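You operate a simulated robot arm through the tools that you are given. There is no shell and no other tool.

The job below is to be done with a simulated robot arm. You get a single attempt, and the scene is never put back.

TASK
Press the rivet started in the fixture slide till its head stands as proud as the press card says.
Fine: set the stop dial first; end with the fixture slide out and the dial back on 0 mm.

The check looks at the end state, three seconds after you hand in, the way a careful person would. Anything else that was tipped, shoved, dropped, spilled or broken makes it a failure.

THE ROBOT
A 7-joint arm with a fingered hand, fixed in place. Base frame: the origin is on the floor under the middle of its stand, x ahead of it, y to its left, z up. Lengths are in m, angles in degrees, forces in N, time in s.
It reaches about 1.089 m from its shoulder. Its first joint turns from -149.0 to 149.0 degrees. Payload 3.5 kg.
Tool frame: the origin (TCP) lies between the finger pads and is the grasp point; the fingertips stand 0.03 m ahead of it; z points along the fingers, y is the line along which they close. The gripper opens to 0.104 m; its body begins 0.035 m behind the TCP. The gripper is a hand of 4 fingers: y runs from the thumb to the fingers, the wrist lies at [-0.015, -0.11, -0.186] in the tool frame, and closing takes about 1.5 s.
Orientation is told as [roll, pitch, yaw] about the base's x, y, z axes, in that order, counted from this pose: with the fingers straight down and the wrist toward the robot, the tool's x, y and z point along [0, 1, 0], [1, 0, 0] and [0, 0, -1] of the base frame.

THE INTERFACE
- The arm moves only by the tool step_arm. Its argument "targets" is a list that holds one entry, the list of rows, each a list of 6 numbers: the shift along the base's x, y, z in units of 40 mm (1.0 is 40 mm), then the turn, a rotation vector about the base's x, y, z in units of 6 degrees (1.0 is 6 degrees). In form: [[[x, y, z, wx, wy, wz], ...]]. A call has 1 to 20 rows; each row shifts and turns the commanded pose from where the row before left it. "grip" is the closure, from 0 (fully open) to 1 (shut), set as the call begins (left out, the last holds). A call with a number of a shift or a turn outside -1 to 1 is refused whole. A row lasts 0.2 s, in which the tool goes at most 0.05 m and 8.6 degrees; a call with a longer step from one row to the next is refused whole, and so is a gripper value outside its range. A pose out of reach is approached as far as the arm can. The call stops where the force on the tool passes 40 N (or 10 N more than at its start, if that is more) or the arm is blocked; 0.2 s more then pass. The fingers move at their own pace (about 0.045 m/s each) and stop on an object; they squeeze with about 22 N. The grip force told is the motor's: it shows also when the fingers shut on nothing. Time passes only in rows, and 0.2 s behind the last, so rows that do not move let the fingers close. It gives the time, the measured TCP pose, the force on the tool (base axes), the opening and the grip force at its end, in the units of the frame above (readings bear some noise), with the torque about the TCP (base axes, N m) and any sound that the robot's microphone picked up, and new pictures: "show" is both (left out), scene, wrist or none.
- Cameras (640 x 400 px; columns grow to the right, rows downward): "scene" is fixed at [0.2053, -0.5058, 1.6871]; the picture's right is [-0.39, -0.92, 0.00], its down [-0.92, 0.39, -0.07] and it looks along [0.07, -0.03, -1.00] (base axes); focal length 319 px, centre (320, 200). "wrist" rides on the gripper at [0.061, -0.092, -0.13] in the tool frame; the picture's right is [-0.81, 0.27, -0.52], its down [-0.53, -0.71, 0.46] and it looks along [-0.24, 0.64, 0.72] (tool axes); focal length 275 px, centre (320, 200). There is no depth. A picture from a camera that has moved, and an enlarged one, comes with that camera's place and axes in the base frame and with its lens. The place of the scene camera against the robot may be out by one fixed shift of up to 0.018 m in any direction.
- raise_lower(by): slides the trunk up (or, below 0, down) by that many m; the arm rides with it, the base frame stays. It gives what a move gives, with no picture.
- set_grasp(shape): the hand has 4 fingers and takes this shape, open, in about a second: jaw (thumb against the fingers, like two jaws); tri (thumb and two fingers); tip (a fingertip pinch); poke (one finger out to press); point (the index stretched); flat (the hand flat); cup (the hand cupped); fist (a fist). The gripper value then closes the fingers along that shape, each until it touches; the sizes above hold for jaw. It gives what a move gives, with no picture.
- close_up(camera, box): a new picture of the part [left, top, right, bottom] of that camera's present view, enlarged. It takes no simulated time.
- hand_in(): hands the job in; it is judged then, once.

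Places have to be worked out from the pictures, the camera data and where the tool is seen. Open the gripper and draw the arm clear of the work before you hand the job in, unless the task says otherwise.

The tools are called after "Call:" as a command line: name --argument value ..., lists and objects as JSON in quotes. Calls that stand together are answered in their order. step_arm: Moves the arm, as the interface text tells. Its arguments: {"type":"object","properties":{"targets":{"type":"array","items":{"type":"array","items":{"type":"array","items":{"type":"number"}}}},"grip":{"type":"number"},"show":{"type":"string","enum":["both","scene","wrist","none"]}},"required":["targets"]} The other tools are called the same way: raise_lower (by) moves the trunk up or down; set_grasp (shape) gives the hand a shape; close_up (camera, box) takes an enlarged picture of a part of a camera's view; hand_in () hands the job in.

At the start:

```text
time_s: 0.0
tool_pos: [0.3613, 0.0148, 0.6083]
ee_rot: [0.0, 44.9, -0.2]
force: [0.6, 0.2, 0.2]
ft_torque: [-0.02, -0.01, -0.03]
width: 0.1041
grasp_force: 0.0
shape: jaw
trunk travel left (down, up): [-0.65, 0.06]
```

scene: 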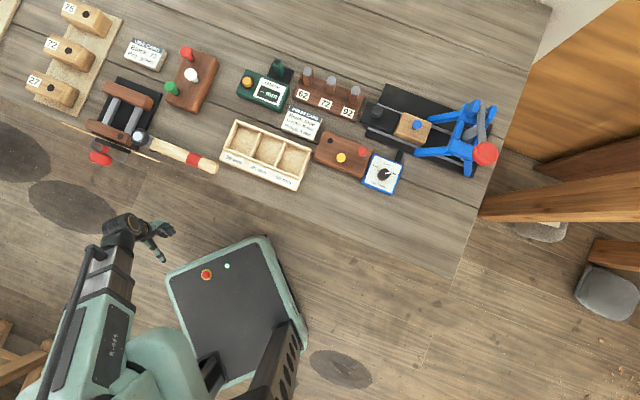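
wrist: 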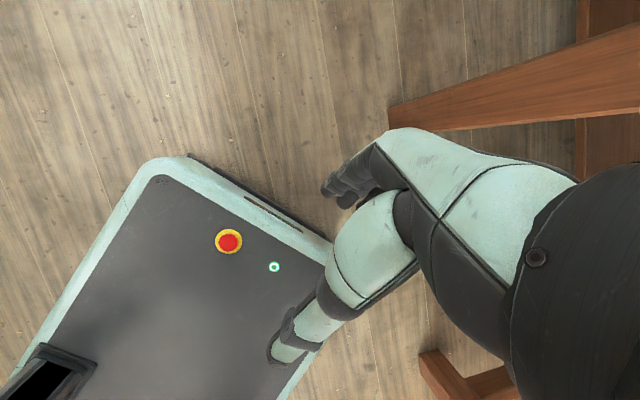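

I start by studying the bench: the scene shows a blue arbor press at right, a dial, cards and blocks. I take close-ups of the important parts.

Call:
close_up --camera "scene" --box '[340, 70, 520, 200]'

Call:
close_up --camera "scene" --box '[270, 90, 350, 150]'

Call:
close_up --camera "scene" --box '[350, 140, 420, 200]'

Call:
close_up --camera "scene" --box '[110, 30, 230, 110]'

Call:
close_up --camera "scene" --box '[220, 50, 380, 190]'

```text
3.08 times, centred on (430, 135) of scene
camera zoom: at [0.2053, -0.5058, 1.6871], right [-0.39, -0.92, 0.0], down [-0.92, 0.39, -0.07], along [0.07, -0.03, -1.0], focal length 983 px, centre (-18, 400)
```

zoom: 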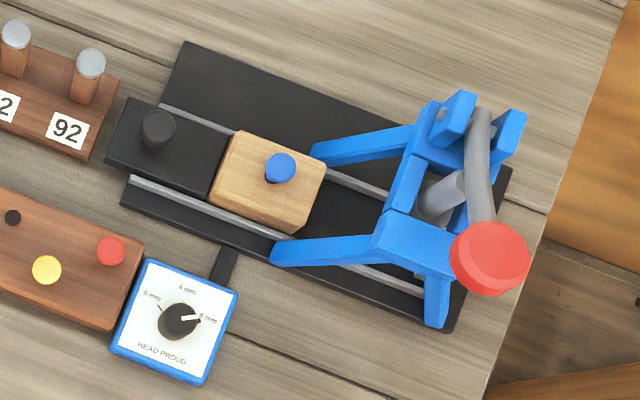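

```text
6.67 times, centred on (310, 120) of scene
camera zoom: at [0.2053, -0.5058, 1.6871], right [-0.39, -0.92, 0.0], down [-0.92, 0.39, -0.07], along [0.07, -0.03, -1.0], focal length 2129 px, centre (387, 733)
```

zoom: 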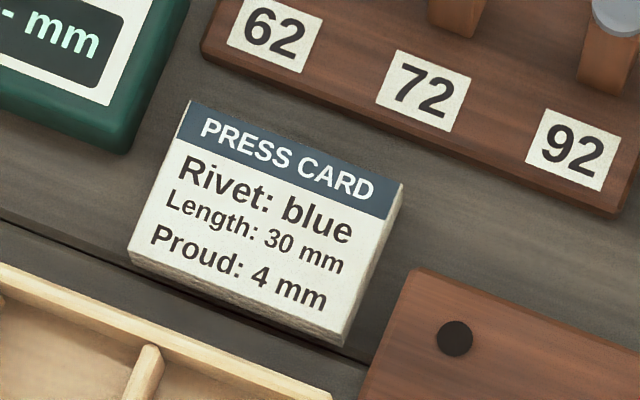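

```text
6.67 times, centred on (385, 170) of scene
camera zoom: at [0.2053, -0.5058, 1.6871], right [-0.39, -0.92, 0.0], down [-0.92, 0.39, -0.07], along [0.07, -0.03, -1.0], focal length 2129 px, centre (-113, 400)
```

zoom: 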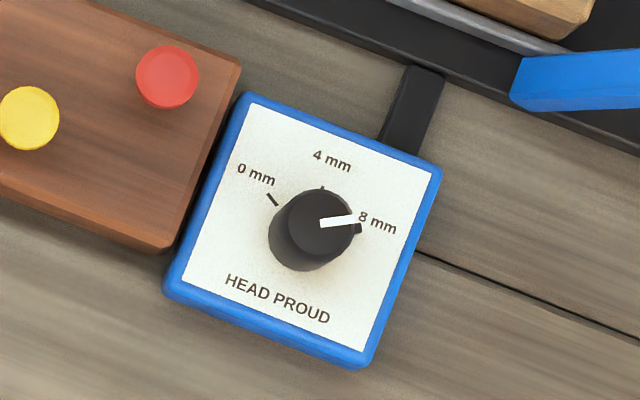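

```text
5.00 times, centred on (170, 70) of scene
camera zoom: at [0.2053, -0.5058, 1.6871], right [-0.39, -0.92, 0.0], down [-0.92, 0.39, -0.07], along [0.07, -0.03, -1.0], focal length 1597 px, centre (1070, 850)
```

zoom: 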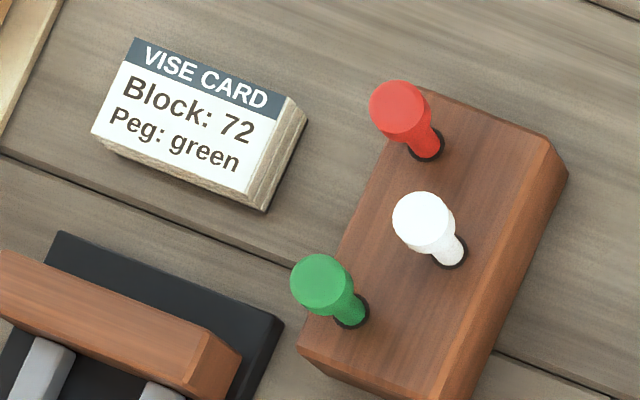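

```text
2.86 times, centred on (300, 120) of scene
camera zoom: at [0.2053, -0.5058, 1.6871], right [-0.39, -0.92, 0.0], down [-0.92, 0.39, -0.07], along [0.07, -0.03, -1.0], focal length 912 px, centre (377, 429)
```

zoom: 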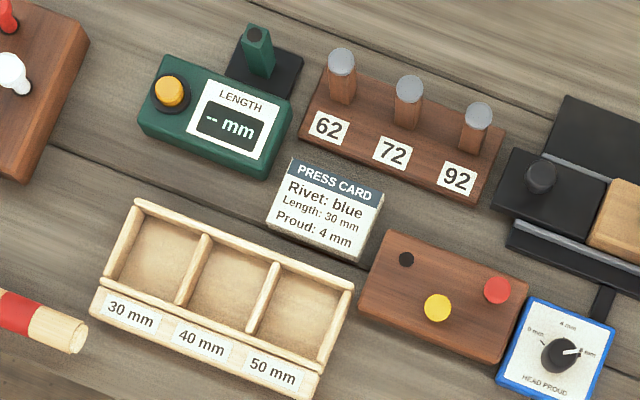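

The card calls for blue, 30 mm, 4 mm proud; the dial now sits on 8 mm (0, 4 and 8 mm are about 60° apart). I lift the arm clear of the bench first and turn the fingers down so I can look with the wrist camera.

Call:
step_arm --targets '[[[0, 0, 1, 0, 0, 0], [0, 0, 1, 0, 0, 0], [0, 0, 1, 0, -1, 0], [0, 0, 1, 0, -1, 0], [0, 0, 1, 0, -1, 0], [0, 0, 1, 0, -1, 0], [0, 0, 1, 0, -1, 0], [0, 0, 1, 0, -1, 0]]]'

```text
time_s: 1.8
tool_pos: [0.5269, 0.0132, 0.8655]
ee_rot: [0.1, 8.7, 0.0]
force: [0.1, -0.6, 0.8]
ft_torque: [0.0, 0.0, 0.03]
width: 0.1042
grasp_force: 0.2
shape: jaw
out of reach, approached as far as the arm can: row 4, 5, 6, 7, 8
trunk travel left (down, up): [-0.65, 0.06]
camera wrist: at [0.4553, 0.0741, 1.0084], right [0.35, -0.81, 0.47], down [-0.78, -0.53, -0.34], along [0.53, -0.24, -0.82], focal length 275 px, centre (320, 200)
```

scene: 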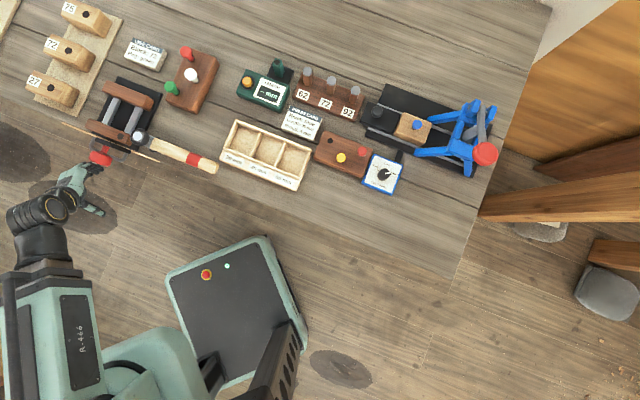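
wrist: 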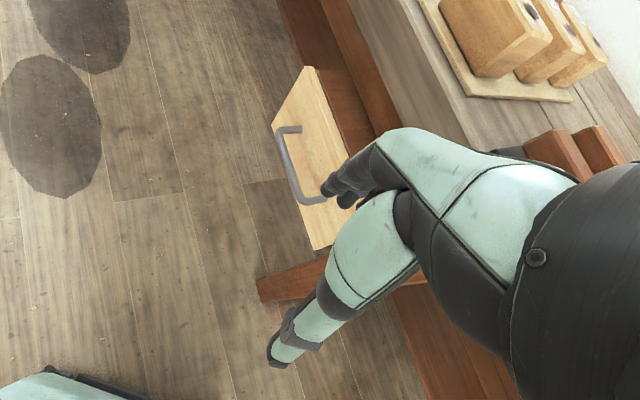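

The wrist view shows the bench top is about level with the hand (z ≈ 0.88), with the hand about 0.1 m in front of the bench edge. I test a small move up and back to see how the command follows.

Call:
step_arm --targets '[[[-0.5, -0.5, 0.5, 0, 0, 0], [-0.5, -0.5, 0.5, 0, 0, 0]]]' --show "none"

Call:
raise_lower --by 0.06

```text
time_s: 2.4
tool_pos: [0.5285, -0.0196, 0.895]
ee_rot: [0.7, 9.2, 0.6]
force: [-2.7, 28.6, 6.2]
ft_torque: [-1.2, -0.43, 1.3]
width: 0.1039
grasp_force: 0.0
shape: jaw
out of reach, approached as far as the arm can: row 1, 2
trunk travel left (down, up): [-0.65, 0.06]
stopped in row 2: the force on the tool passed its limit at 49 N (the readings are from after the stop); the commanded pose is now the measured one
```

```text
time_s: 3.4
tool_pos: [0.5293, -0.0225, 0.9538]
ee_rot: [0.6, 9.2, 0.1]
force: [-0.1, 0.6, 0.0]
ft_torque: [0.0, -0.04, 0.06]
width: 0.1041
grasp_force: 0.0
shape: jaw
trunk travel left (down, up): [-0.71, 0.0]
```

The move met something (28 N along +y) before stopping; after raising the trunk the force is gone. I look at both views to see what was touched.

Call:
close_up --camera "scene" --box '[0, 80, 240, 230]'

Call:
close_up --camera "wrist" --box '[0, 0, 640, 400]'

```text
2.67 times, centred on (120, 155) of scene
camera zoom: at [0.2053, -0.5058, 1.6871], right [-0.39, -0.92, 0.0], down [-0.92, 0.39, -0.07], along [0.07, -0.03, -1.0], focal length 852 px, centre (853, 320)
```

zoom: 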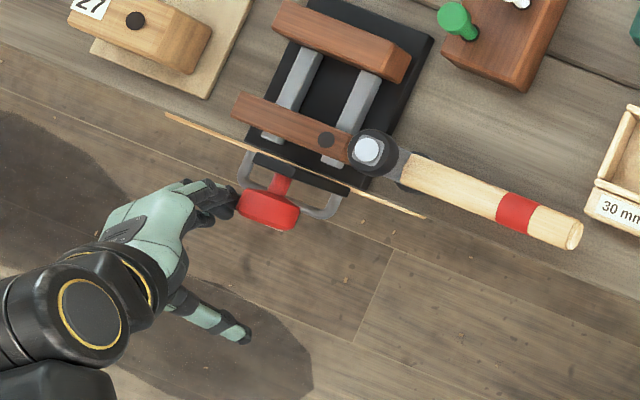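

```text
1.00 times, centred on (320, 200) of wrist (not enlarged: the box is as wide or as high as the picture)
camera zoom: at [0.4584, 0.0364, 1.0988], right [0.36, -0.81, 0.46], down [-0.78, -0.53, -0.34], along [0.52, -0.23, -0.82], focal length 275 px, centre (320, 200)
```

zoom: 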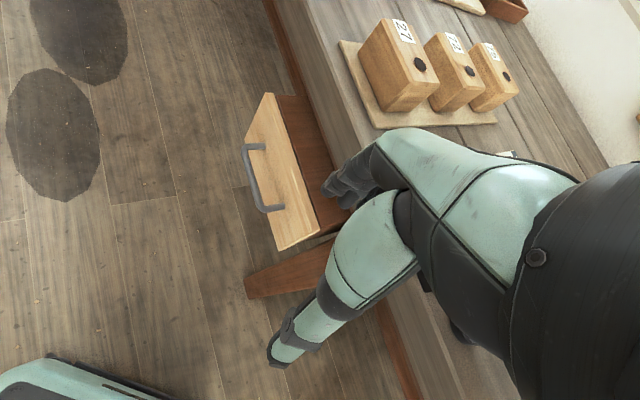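

The fingers brushed the vise's red handle; it looks unmoved. I move straight up to clear all of it.

Call:
step_arm --targets '[[[0, 0, 1, 0, 0, 0], [0, 0, 1, 0, 0, 0], [0, 0, 1, 0, 0, 0]]]'

```text
time_s: 4.2
tool_pos: [0.532, -0.0225, 1.0725]
ee_rot: [0.7, 9.2, 0.3]
force: [-0.3, -0.3, 0.0]
ft_torque: [0.01, 0.0, 0.0]
width: 0.1042
grasp_force: 0.1
shape: jaw
out of reach, approached as far as the arm can: row 1
trunk travel left (down, up): [-0.71, 0.0]
camera wrist: at [0.4628, 0.0358, 1.2186], right [0.36, -0.81, 0.46], down [-0.78, -0.53, -0.34], along [0.52, -0.23, -0.82], focal length 275 px, centre (320, 200)
```

scene: 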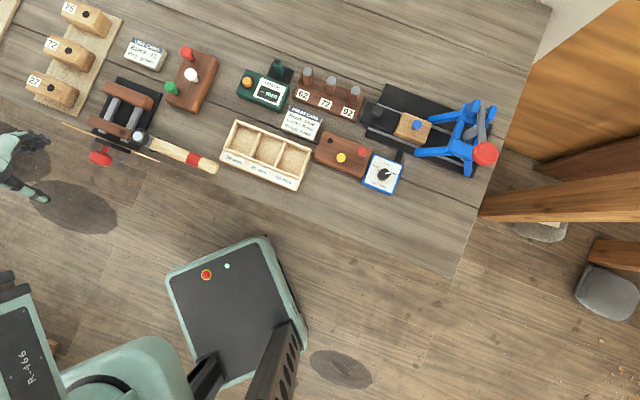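
wrist: 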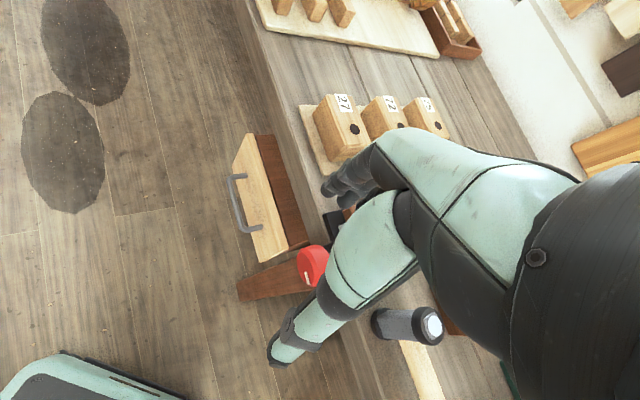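

The hand is clear and above everything nearby. I now swing right along the bench edge toward the press, turning the hand by −45° so the fingers' far side faces the bench.

Call:
step_arm --targets '[[[-0.6, -0.7, 0, 0, 0, -1], [-0.6, -0.7, 0, 0, 0, -1], [-0.6, -0.7, 0, 0, 0, -1], [-0.6, -0.7, 0, 0, 0, -1], [-0.6, -0.7, 0, 0, 0, -1], [-0.6, -0.7, 0, 0, 0, -1], [-0.6, -0.7, 0, 0, 0, -1], [-0.6, -0.7, 0, 0, 0, -0.5]]]'

```text
time_s: 6.0
tool_pos: [0.4416, -0.2826, 1.0894]
ee_rot: [0.6, 9.4, -44.8]
force: [0.5, -0.2, -0.1]
ft_torque: [0.01, 0.01, -0.02]
width: 0.104
grasp_force: 0.1
shape: jaw
out of reach, approached as far as the arm can: row 1, 2, 3, 4, 5, 6, 7, 8
trunk travel left (down, up): [-0.71, 0.0]
camera wrist: at [0.4342, -0.1917, 1.2349], right [-0.32, -0.83, 0.46], down [-0.93, 0.17, -0.34], along [0.2, -0.53, -0.82], focal length 275 px, centre (320, 200)
```

scene: 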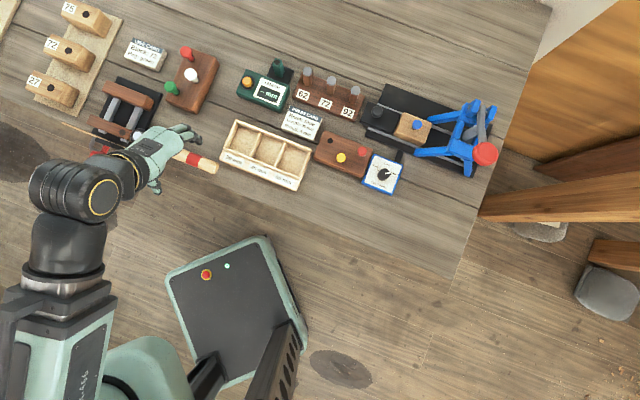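
wrist: 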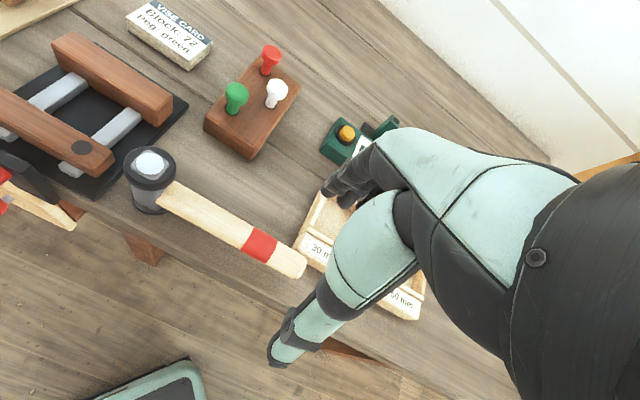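

The arm keeps a minimum radius of about 0.52 m from its stand. I continue right along −y, at the same height, to get near the dial and press.

Call:
step_arm --targets '[[[0, -1, 0, 0, 0, 0], [0, -1, 0, 0, 0, 0], [0, -1, 0, 0, 0, 0], [0, -1, 0, 0, 0, 0], [0, -1, 0, 0, 0, 0], [0, -1, 0, 0, 0, 0], [0, -1, 0, 0, 0, 0]]]'

```text
time_s: 7.6
tool_pos: [0.4406, -0.562, 1.088]
ee_rot: [0.7, 9.4, -44.7]
force: [0.2, -0.3, -0.8]
ft_torque: [0.01, 0.05, -0.01]
width: 0.1038
grasp_force: 0.1
shape: jaw
trunk travel left (down, up): [-0.71, 0.0]
camera wrist: at [0.4333, -0.4713, 1.2328], right [-0.32, -0.83, 0.46], down [-0.92, 0.17, -0.34], along [0.2, -0.53, -0.82], focal length 275 px, centre (320, 200)
```

scene: 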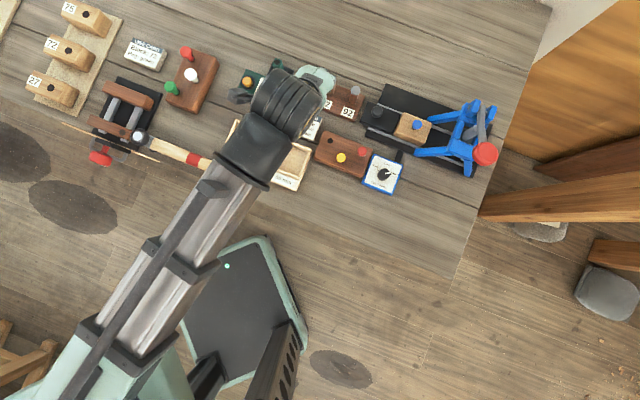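
wrist: 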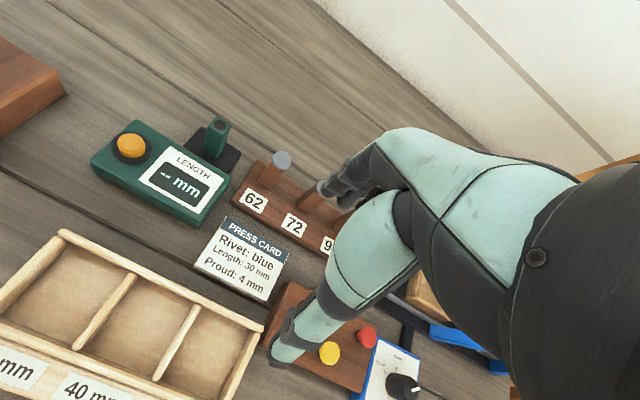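

Triangulating the loose rivets gives tops at z ≈ 0.92, and the dial knob near [0.258, −0.703, ~0.905]. I step back a bit and turn the hand to −90° to view the press and dial with the wrist camera.

Call:
step_arm --targets '[[[-0.8, 0.5, 0, 0, 0, -1], [-0.8, 0.5, 0, 0, 0, -1], [-0.8, 0.5, 0, 0, 0, -1], [-0.8, 0.5, 0, 0, 0, -1], [0, 0.2, 0, 0, 0, -1], [0, 0, 0, 0, 0, -1], [0, 0, 0, 0, 0, -1], [0, 0, 0, 0, 0, -0.5]]]'

```text
time_s: 9.4
tool_pos: [0.3126, -0.4716, 1.0883]
ee_rot: [0.6, 9.3, -89.9]
force: [0.1, 0.2, 0.4]
ft_torque: [0.02, -0.01, 0.0]
width: 0.1041
grasp_force: 0.1
shape: jaw
trunk travel left (down, up): [-0.71, 0.0]
camera wrist: at [0.3716, -0.4031, 1.2341], right [-0.81, -0.36, 0.46], down [-0.53, 0.78, -0.34], along [-0.24, -0.52, -0.82], focal length 275 px, centre (320, 200)
```

scene: 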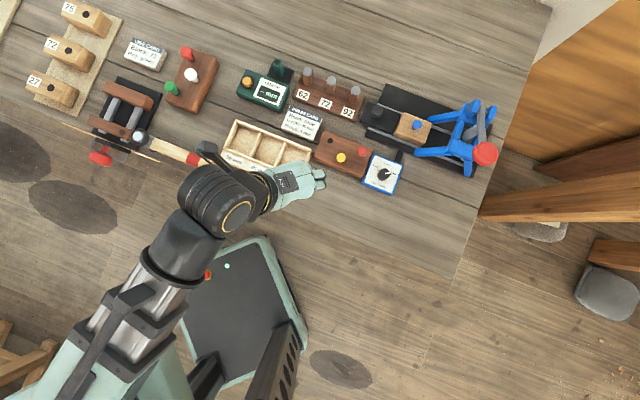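
wrist: 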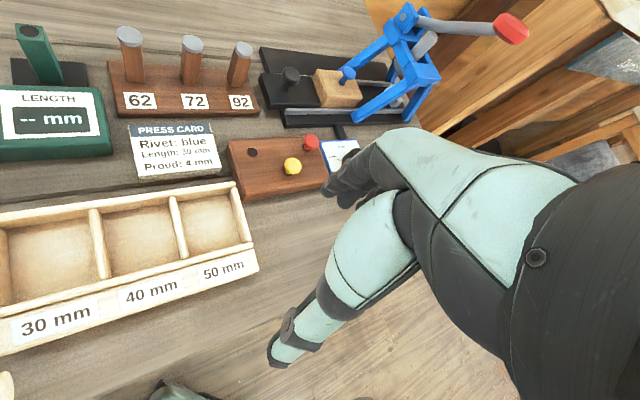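

The press is now visible. I enlarge it in the wrist view for details of the frame, ram, lever and slide.

Call:
close_up --camera "wrist" --box '[240, 0, 540, 190]'

Call:
close_up --camera "scene" --box '[410, 90, 510, 180]'

Call:
close_up --camera "wrist" --box '[250, 40, 400, 140]'

```text
2.11 times, centred on (390, 95) of wrist
camera zoom: at [0.3716, -0.4031, 1.2341], right [-0.81, -0.36, 0.46], down [-0.53, 0.78, -0.34], along [-0.24, -0.52, -0.82], focal length 580 px, centre (173, 421)
```

zoom: 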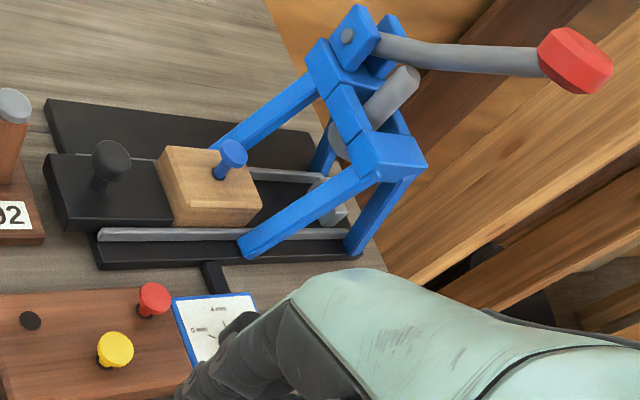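

```text
4.44 times, centred on (460, 135) of scene
camera zoom: at [0.2053, -0.5058, 1.6871], right [-0.39, -0.92, 0.0], down [-0.92, 0.39, -0.07], along [0.07, -0.03, -1.0], focal length 1419 px, centre (-302, 489)
```

zoom: 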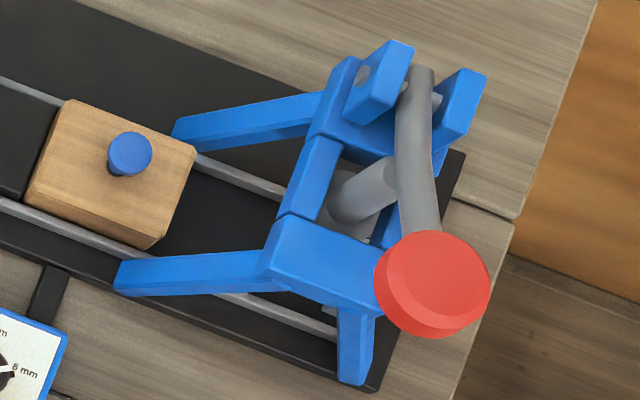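

```text
4.00 times, centred on (325, 90) of wrist
camera zoom: at [0.3716, -0.4031, 1.2341], right [-0.81, -0.36, 0.46], down [-0.53, 0.78, -0.34], along [-0.24, -0.52, -0.82], focal length 1101 px, centre (300, 640)
```

zoom: 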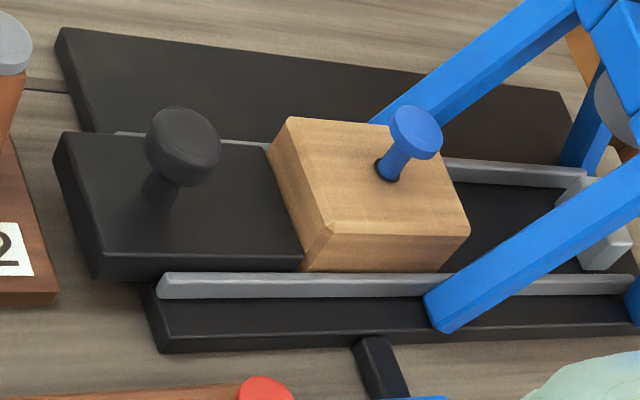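

I measure: lever knob near [0.207, −0.842, ~1.11], pivot near [0.305, −0.95, ~1.0], so pushing the knob down swings it toward the robot. I try the tip shape and look at the hand before approaching the dial.

Call:
set_grasp --shape "tip"

Call:
step_arm --targets '[[[0, 0, 0, 0, 0, 0]]]'

Call:
close_up --camera "scene" --box '[220, 130, 350, 220]'

```text
time_s: 10.3
tool_pos: [0.3129, -0.4729, 1.0889]
ee_rot: [0.6, 9.4, -89.7]
force: [0.4, -0.8, 0.1]
ft_torque: [0.03, -0.02, 0.03]
width: 0.1037
grasp_force: 0.1
shape: tip
trunk travel left (down, up): [-0.71, 0.0]
```

```text
time_s: 10.7
tool_pos: [0.3122, -0.472, 1.0889]
ee_rot: [0.6, 9.3, -89.6]
force: [-0.5, -0.1, -0.3]
ft_torque: [-0.03, 0.0, -0.01]
width: 0.104
grasp_force: 0.1
shape: tip
trunk travel left (down, up): [-0.71, 0.0]
camera wrist: at [0.3716, -0.4029, 1.2342], right [-0.81, -0.36, 0.46], down [-0.53, 0.78, -0.34], along [-0.23, -0.52, -0.82], focal length 275 px, centre (320, 200)
```

scene: 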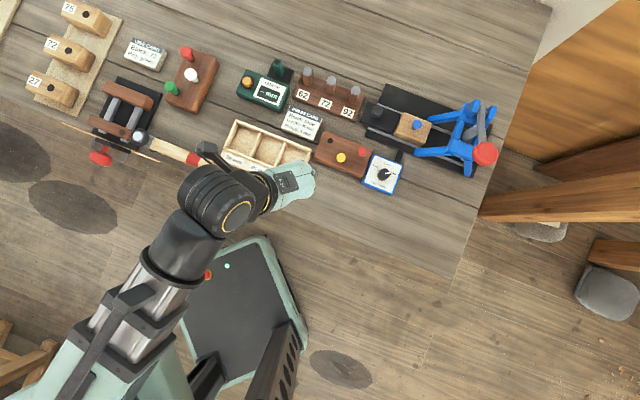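
wrist: 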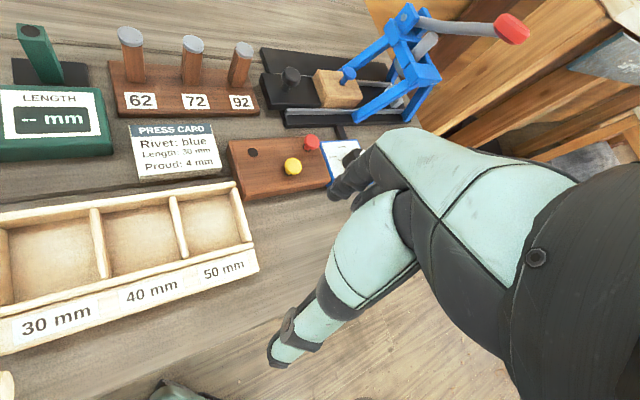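

```text
4.44 times, centred on (285, 175) of scene
camera zoom: at [0.2053, -0.5058, 1.6871], right [-0.39, -0.92, 0.0], down [-0.92, 0.39, -0.07], along [0.07, -0.03, -1.0], focal length 1419 px, centre (476, 311)
```

zoom: 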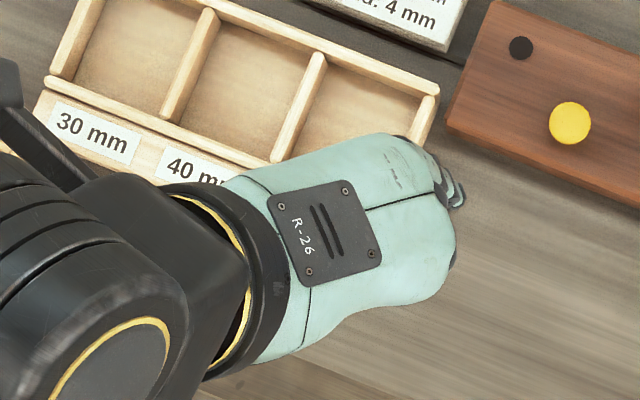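

I close the fingers in the air to see how the tip pinch forms and where the contact lies.

Call:
step_arm --targets '[[[0, 0, 0, 0, 0, 0], [0, 0, 0, 0, 0, 0], [0, 0, 0, 0, 0, 0], [0, 0, 0, 0, 0, 0], [0, 0, 0, 0, 0, 0], [0, 0, 0, 0, 0, 0], [0, 0, 0, 0, 0, 0]]]' --grip 0.7 --show "wrist"

Call:
close_up --camera "wrist" --box '[240, 150, 440, 350]'

```text
time_s: 12.3
tool_pos: [0.3123, -0.472, 1.0904]
ee_rot: [0.6, 9.3, -89.7]
force: [-0.1, 0.1, -0.2]
ft_torque: [-0.02, -0.01, -0.04]
width: 0.0318
grasp_force: 0.1
shape: tip
trunk travel left (down, up): [-0.71, 0.0]
camera wrist: at [0.3716, -0.4029, 1.2342], right [-0.81, -0.36, 0.46], down [-0.53, 0.78, -0.34], along [-0.23, -0.52, -0.82], focal length 275 px, centre (320, 200)
```

wrist: 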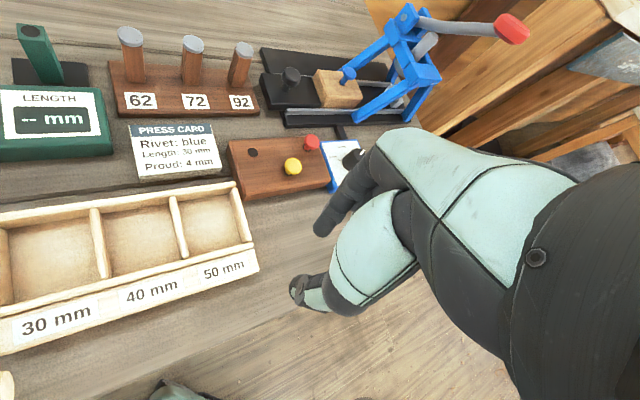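

```text
2.00 times, centred on (340, 250) of wrist
camera zoom: at [0.3716, -0.4029, 1.2342], right [-0.81, -0.36, 0.46], down [-0.53, 0.78, -0.34], along [-0.23, -0.52, -0.82], focal length 551 px, centre (280, 100)
```

zoom: 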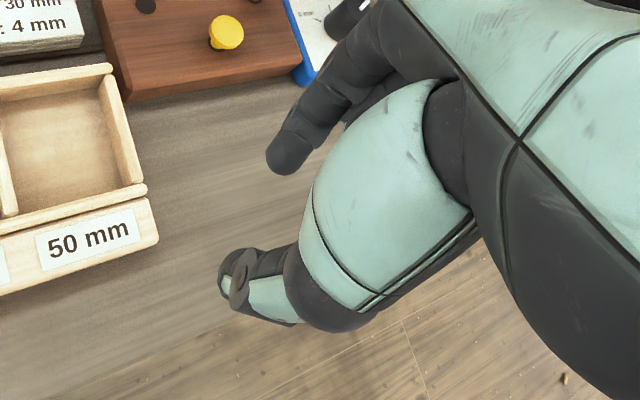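

The tip pinch works with index and thumb (0.7 closure → 32 mm). I level the hand and move to a vantage spot on the near-right side of the dial to see it from close by.

Call:
step_arm --targets '[[[-0.646, -0.704, 0, -0.8, 0, 0], [-0.646, -0.704, 0, -0.75, 0, 0], [-0.646, -0.704, 0, 0, 0, 0], [-0.646, -0.704, 0, 0, 0, 0], [-0.646, -0.704, 0, 0, 0, 0], [-0.646, -0.704, 0, 0, 0, 0], [0, 0, -0.7, 0, 0, 0], [0, 0, -0.7, 0, 0, 0]]]' --grip 0.3

```text
time_s: 14.1
tool_pos: [0.1579, -0.6402, 1.0306]
ee_rot: [0.5, 0.0, -89.7]
force: [0.7, -0.4, 0.2]
ft_torque: [0.03, 0.04, 0.0]
width: 0.0726
grasp_force: 0.1
shape: tip
trunk travel left (down, up): [-0.71, 0.0]
camera wrist: at [0.2154, -0.549, 1.1634], right [-0.81, -0.28, 0.51], down [-0.53, 0.71, -0.46], along [-0.23, -0.65, -0.73], focal length 275 px, centre (320, 200)
```

scene: 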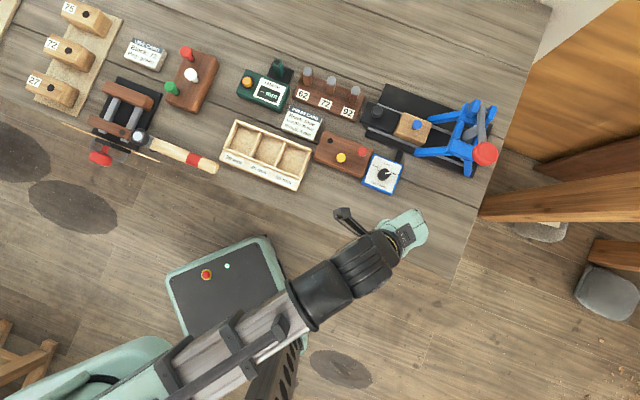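
wrist: 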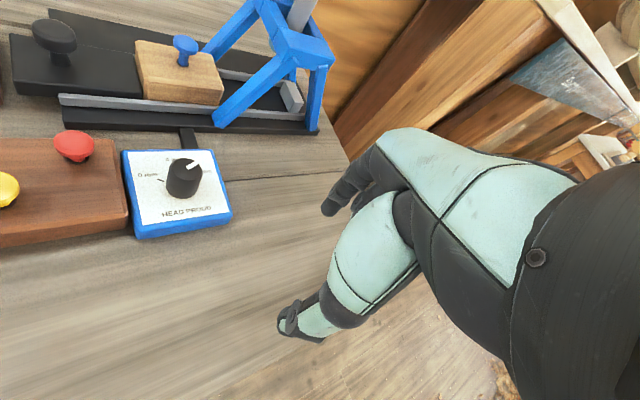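

Good view of the dial. I enlarge it for a precise fix and for the shape of the knob.

Call:
close_up --camera "wrist" --box '[110, 120, 250, 250]'

Call:
close_up --camera "wrist" --box '[0, 0, 340, 140]'

```text
3.08 times, centred on (180, 185) of wrist
camera zoom: at [0.2154, -0.549, 1.1634], right [-0.81, -0.28, 0.51], down [-0.53, 0.71, -0.46], along [-0.23, -0.65, -0.73], focal length 847 px, centre (751, 246)
```

zoom: 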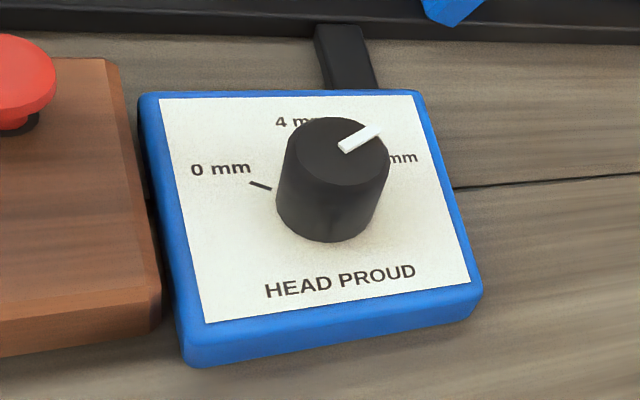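

```text
1.88 times, centred on (170, 70) of wrist
camera zoom: at [0.2154, -0.549, 1.1634], right [-0.81, -0.28, 0.51], down [-0.53, 0.71, -0.46], along [-0.23, -0.65, -0.73], focal length 518 px, centre (602, 445)
```

zoom: 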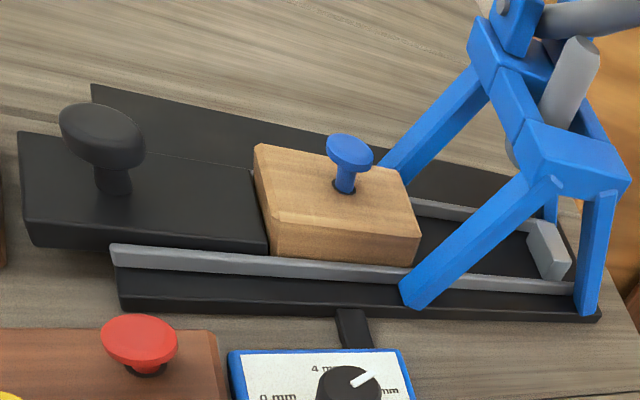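

The two wrist views put the knob top at about [0.269, −0.692, 0.937] with the dial face at z ≈ 0.907, knob 29 mm wide; the scene camera appears shifted ~16 mm in x. I check where the idle fingers are in this shape.

Call:
close_up --camera "wrist" --box '[260, 150, 420, 350]'

Call:
close_up --camera "scene" --box '[360, 190, 460, 270]'

```text
2.00 times, centred on (340, 250) of wrist
camera zoom: at [0.2154, -0.549, 1.1634], right [-0.81, -0.28, 0.51], down [-0.53, 0.71, -0.46], along [-0.23, -0.65, -0.73], focal length 551 px, centre (280, 100)
```

zoom: 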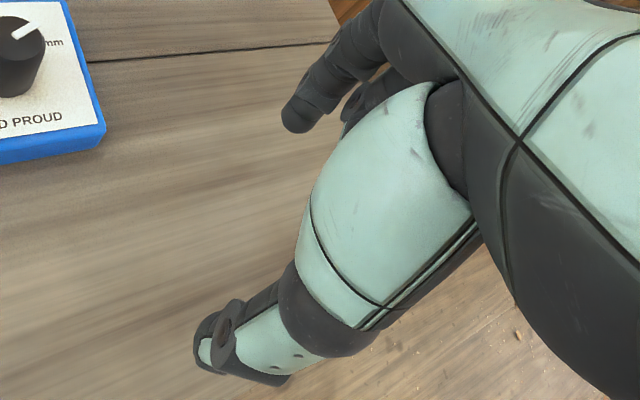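

```text
5.00 times, centred on (410, 230) of scene
camera zoom: at [0.2053, -0.5058, 1.6871], right [-0.39, -0.92, 0.0], down [-0.92, 0.39, -0.07], along [0.07, -0.03, -1.0], focal length 1597 px, centre (-130, 50)
```

zoom: 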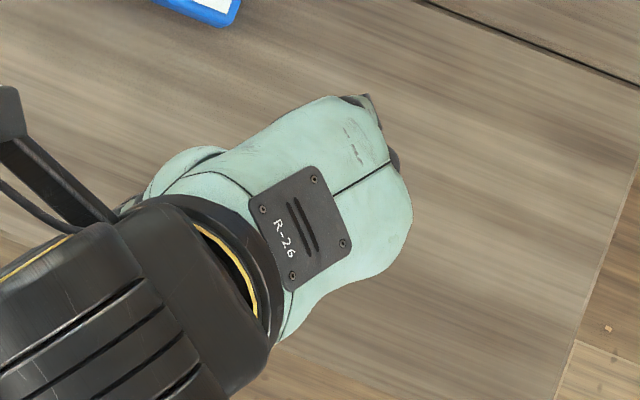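

The other fingers are curled shorter than the index, so they stay above. I move over the knob at safe height while yawing toward −130°, so that the idle fingers point to the free front side.

Call:
step_arm --targets '[[[0.4, -0.186, 0, 0, 0, -0.96], [0.4, -0.186, 0, 0, 0, -0.96], [0.4, -0.186, 0, 0, 0, -0.96], [0.4, -0.186, 0, 0, 0, -0.96], [0.4, -0.186, 0, 0, 0, -0.96], [0.4, -0.186, 0, 0, 0, -0.96], [0.4, -0.186, 0, 0, 0, -0.96]]]' --grip 0.5

```text
time_s: 15.7
tool_pos: [0.2707, -0.6946, 1.0345]
ee_rot: [0.6, -0.1, -130.2]
force: [0.1, 0.0, 0.6]
ft_torque: [-0.01, 0.01, 0.01]
width: 0.0527
grasp_force: 0.0
shape: tip
trunk travel left (down, up): [-0.71, 0.0]
camera wrist: at [0.3747, -0.6629, 1.1664], right [-0.8, 0.32, 0.51], down [0.06, 0.89, -0.46], along [-0.6, -0.34, -0.73], focal length 275 px, centre (320, 200)
```

scene: 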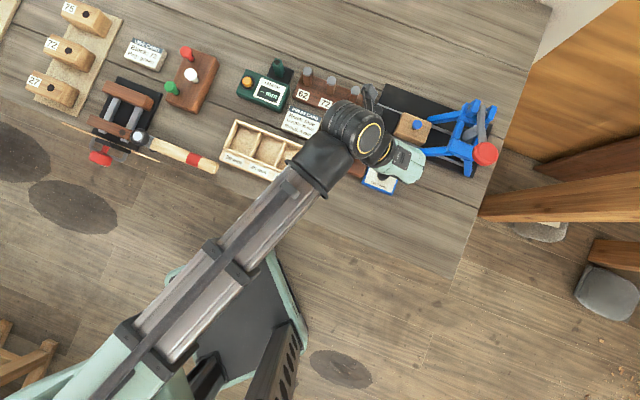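
wrist: 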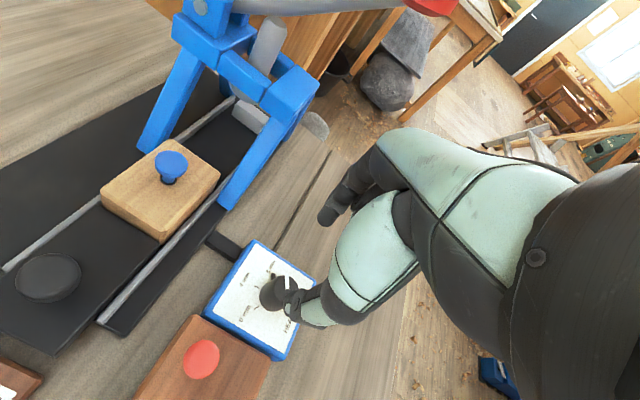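

I'm above the dial with the pinch open to ~53 mm. I enlarge to check the knob's place against my estimate (expected at about pixel 272, 284).

Call:
close_up --camera "wrist" --box '[190, 200, 350, 370]'

Call:
close_up --camera "wrist" --box '[80, 0, 480, 250]'

```text
2.35 times, centred on (270, 285) of wrist
camera zoom: at [0.3747, -0.6629, 1.1664], right [-0.8, 0.32, 0.51], down [0.06, 0.89, -0.46], along [-0.6, -0.34, -0.73], focal length 648 px, centre (438, 0)
```

zoom: 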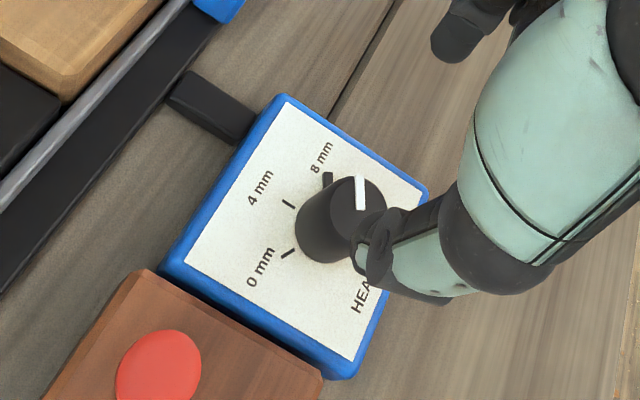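

```text
1.60 times, centred on (280, 125) of wrist
camera zoom: at [0.3747, -0.6629, 1.1664], right [-0.8, 0.32, 0.51], down [0.06, 0.89, -0.46], along [-0.6, -0.34, -0.73], focal length 440 px, centre (384, 320)
```

zoom: 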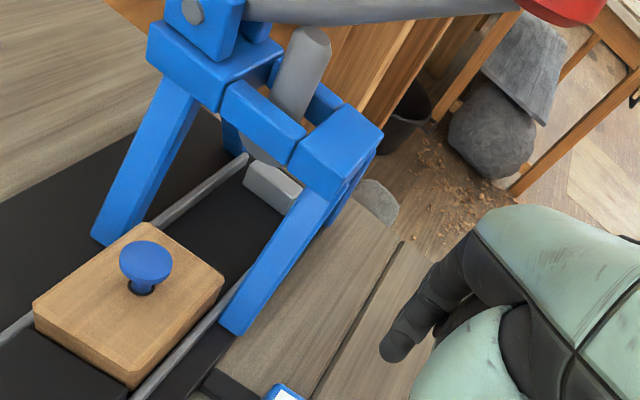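

The knob looks ~10 mm off my first estimate, so I zoom further for a better fix.

Call:
close_up --camera "wrist" --box '[250, 260, 310, 320]'

```text
6.67 times, centred on (280, 290) of wrist
camera zoom: at [0.3747, -0.6629, 1.1664], right [-0.8, 0.32, 0.51], down [0.06, 0.89, -0.46], along [-0.6, -0.34, -0.73], focal length 1835 px, centre (587, -400)
```

zoom: 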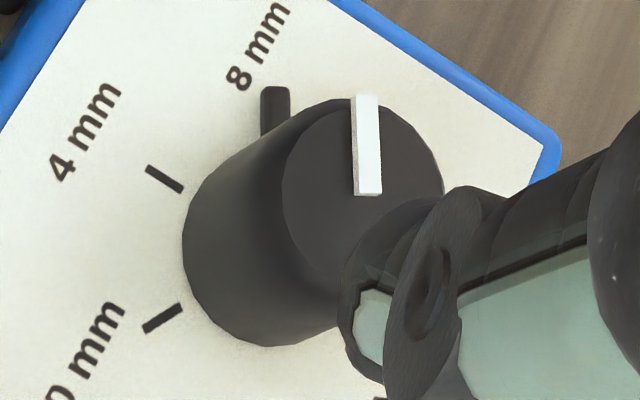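

Refined fix: knob ~24 mm across, top at [0.265, −0.683, 0.953], dial face at z ≈ 0.922. I center on it and descend so that the fingertips reach about z 0.932, then look.

Call:
step_arm --targets '[[[-0.13, 0.29, 0, 0, 0, 0], [0, 0, -0.5, 0, 0, 0], [0, 0, -0.5, 0, 0, 0], [0, 0, -0.4, 0, 0, 0]]]' --grip 0.5

Call:
close_up --camera "wrist" --box '[220, 190, 380, 330]'

```text
time_s: 16.7
tool_pos: [0.2651, -0.6809, 0.9794]
ee_rot: [0.5, 0.0, -130.1]
force: [-0.2, -0.8, -0.4]
ft_torque: [0.01, 0.0, 0.0]
width: 0.0523
grasp_force: 0.0
shape: tip
trunk travel left (down, up): [-0.71, 0.0]
camera wrist: at [0.3697, -0.6493, 1.1108], right [-0.8, 0.31, 0.51], down [0.05, 0.89, -0.46], along [-0.6, -0.34, -0.73], focal length 275 px, centre (320, 200)
```

scene: 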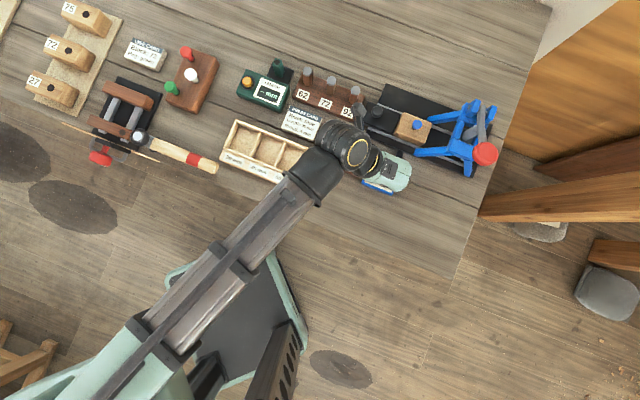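
wrist: 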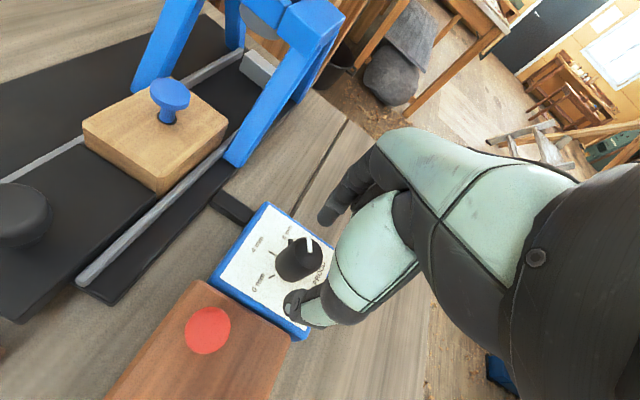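

```text
2.86 times, centred on (300, 260) of wrist
camera zoom: at [0.3697, -0.6493, 1.1108], right [-0.8, 0.31, 0.51], down [0.05, 0.89, -0.46], along [-0.6, -0.34, -0.73], focal length 786 px, centre (377, 29)
```

zoom: 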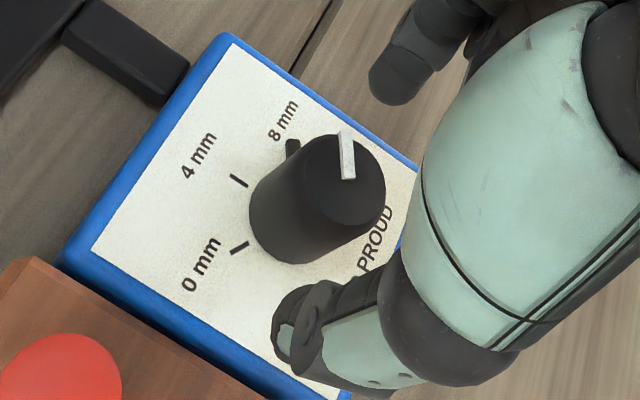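

The image confirms the knob centre at [0.2655, −0.684]; thumb and index straddle it evenly. I lower ~19 mm more and close the pinch.

Call:
step_arm --targets '[[[0, -0.06, -0.24, 0, 0, 0], [0, 0, -0.24, 0, 0, 0]]]' --grip 0.5 --show "none"

Call:
step_arm --targets '[[[0, 0, 0, 0, 0, 0], [0, 0, 0, 0, 0, 0], [0, 0, 0, 0, 0, 0], [0, 0, 0, 0, 0, 0], [0, 0, 0, 0, 0, 0]]]' --grip 1.0 --show "wrist"

Call:
close_up --camera "wrist" --box '[220, 170, 380, 310]'

```text
time_s: 17.3
tool_pos: [0.2657, -0.6836, 0.9591]
ee_rot: [0.6, -0.1, -130.1]
force: [-1.0, -0.1, -0.5]
ft_torque: [-0.03, 0.02, -0.02]
width: 0.0527
grasp_force: 0.0
shape: tip
trunk travel left (down, up): [-0.71, 0.0]
```

```text
time_s: 18.5
tool_pos: [0.2651, -0.6832, 0.9587]
ee_rot: [0.5, 0.0, -130.1]
force: [-0.3, 0.7, -2.5]
ft_torque: [0.01, -0.01, -0.01]
width: 0.021
grasp_force: 21.3
shape: tip
trunk travel left (down, up): [-0.71, 0.0]
camera wrist: at [0.3696, -0.6522, 1.0909], right [-0.8, 0.31, 0.51], down [0.05, 0.89, -0.46], along [-0.6, -0.34, -0.73], focal length 275 px, centre (320, 200)
```

wrist: 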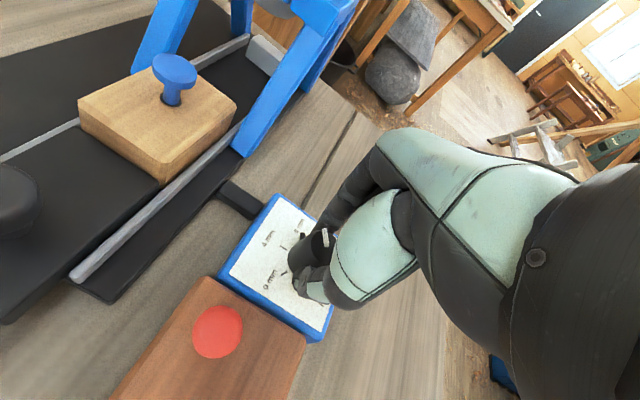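

```text
2.86 times, centred on (300, 240) of wrist
camera zoom: at [0.3696, -0.6522, 1.0909], right [-0.8, 0.31, 0.51], down [0.05, 0.89, -0.46], along [-0.6, -0.34, -0.73], focal length 786 px, centre (377, 86)
```

zoom: 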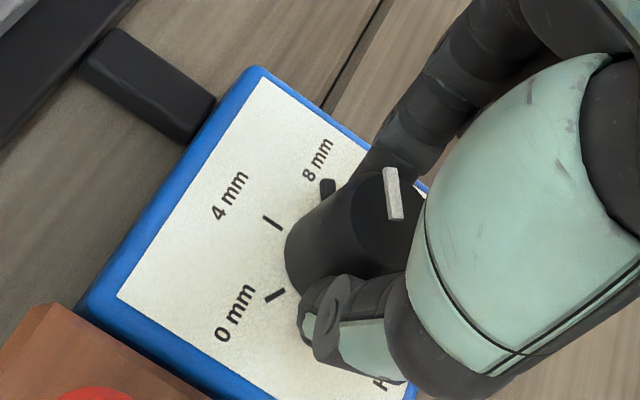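

The knob is gripped (21 N, 21 mm). I turn +30° and read the pointer.

Call:
step_arm --targets '[[[0, 0, 0, 0, 0, 1], [0, 0, 0, 0, 0, 1], [0, 0, 0, 0, 0, 1], [0, 0, 0, 0, 0, 1], [0, 0, 0, 0, 0, 1]]]' --show "wrist"

Call:
close_up --camera "wrist" --box '[220, 170, 380, 310]'

```text
time_s: 19.7
tool_pos: [0.2658, -0.6844, 0.9597]
ee_rot: [0.6, -0.1, -99.9]
force: [0.5, 0.1, 3.2]
ft_torque: [0.03, -0.03, -0.07]
width: 0.0209
grasp_force: 22.3
shape: tip
trunk travel left (down, up): [-0.71, 0.0]
camera wrist: at [0.3395, -0.6038, 1.0904], right [-0.85, -0.13, 0.51], down [-0.4, 0.79, -0.46], along [-0.34, -0.6, -0.73], focal length 275 px, centre (320, 200)
```

wrist: 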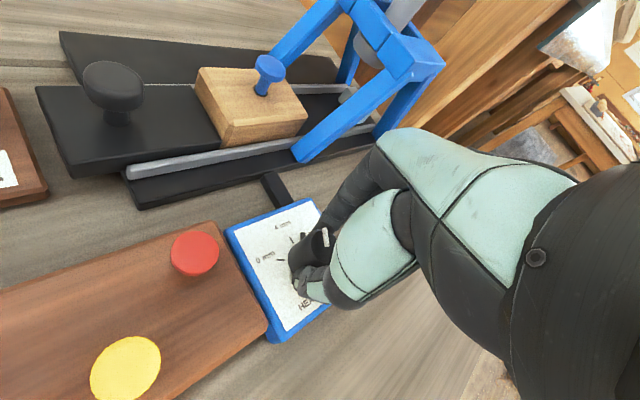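

```text
2.86 times, centred on (300, 240) of wrist
camera zoom: at [0.3395, -0.6038, 1.0904], right [-0.85, -0.13, 0.51], down [-0.4, 0.79, -0.46], along [-0.34, -0.6, -0.73], focal length 786 px, centre (377, 86)
```

zoom: 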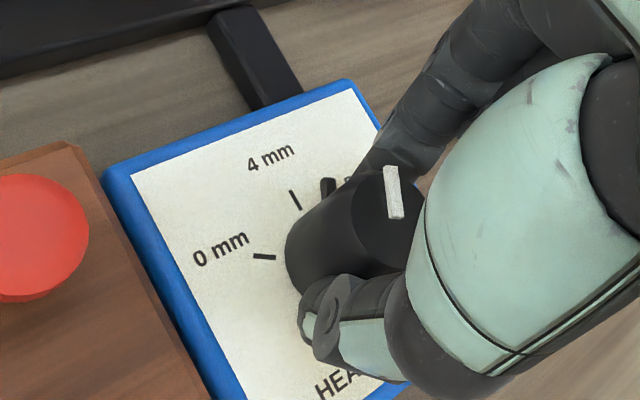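

The knob follows the hand; the pointer nub has moved about half-way. I turn another 24° and check.

Call:
step_arm --targets '[[[0, 0, 0, 0, 0, 1], [0, 0, 0, 0, 0, 1], [0, 0, 0, 0, 0, 1], [0, 0, 0, 0, 0, 1]]]' --show "wrist"

Call:
close_up --camera "wrist" --box '[260, 180, 360, 280]'

```text
time_s: 20.7
tool_pos: [0.2641, -0.6827, 0.9585]
ee_rot: [0.6, -0.1, -76.0]
force: [0.9, -1.9, 4.4]
ft_torque: [-0.07, -0.03, -0.03]
width: 0.0214
grasp_force: 22.3
shape: tip
trunk travel left (down, up): [-0.71, 0.0]
camera wrist: at [0.3006, -0.5802, 1.0903], right [-0.72, -0.46, 0.51], down [-0.69, 0.56, -0.46], along [-0.07, -0.68, -0.73], focal length 275 px, centre (320, 200)
```

wrist: 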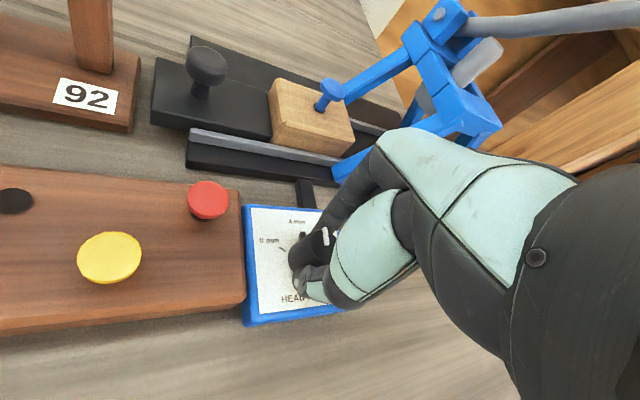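

```text
4.00 times, centred on (310, 230) of wrist
camera zoom: at [0.3006, -0.5802, 1.0903], right [-0.72, -0.46, 0.51], down [-0.69, 0.56, -0.46], along [-0.07, -0.68, -0.73], focal length 1101 px, centre (360, 80)
```

zoom: 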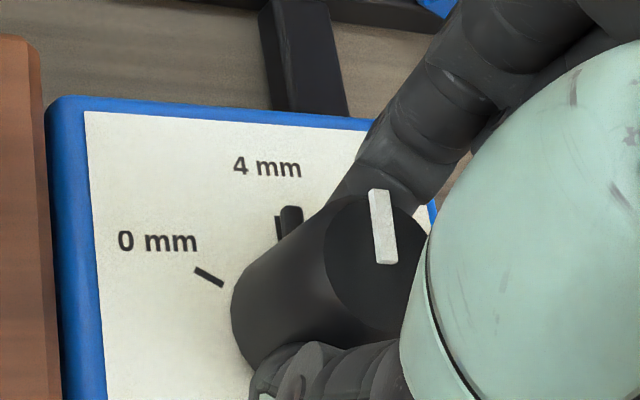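

The nub nearly overlaps the 4 mm tick (≈54° turned). I turn the last 6°.

Call:
step_arm --targets '[[[0, 0, 0, 0, 0, 1]]]' --show "wrist"

Call:
close_up --camera "wrist" --box '[260, 180, 360, 280]'

```text
time_s: 21.1
tool_pos: [0.2651, -0.683, 0.9581]
ee_rot: [0.7, -0.1, -70.0]
force: [2.1, -3.8, 6.3]
ft_torque: [-0.13, -0.04, 0.01]
width: 0.0213
grasp_force: 22.1
shape: tip
trunk travel left (down, up): [-0.71, 0.0]
camera wrist: at [0.2893, -0.5769, 1.0901], right [-0.67, -0.54, 0.51], down [-0.74, 0.49, -0.46], along [0.0, -0.69, -0.73], focal length 275 px, centre (320, 200)
```

wrist: 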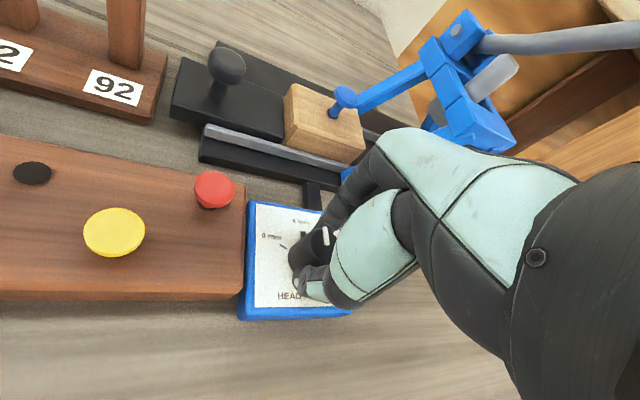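

```text
4.00 times, centred on (310, 230) of wrist
camera zoom: at [0.2893, -0.5769, 1.0901], right [-0.67, -0.54, 0.51], down [-0.74, 0.49, -0.46], along [0.0, -0.69, -0.73], focal length 1101 px, centre (360, 80)
```

zoom: 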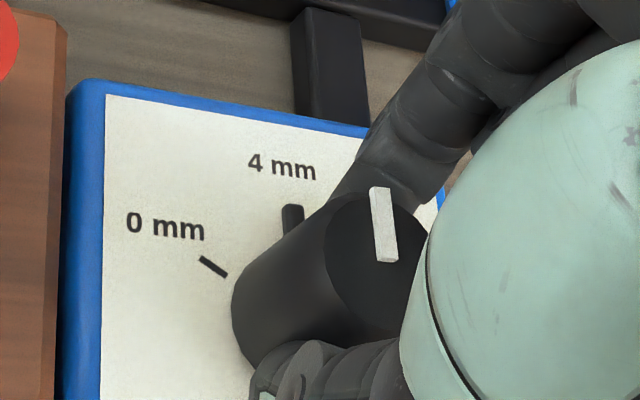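

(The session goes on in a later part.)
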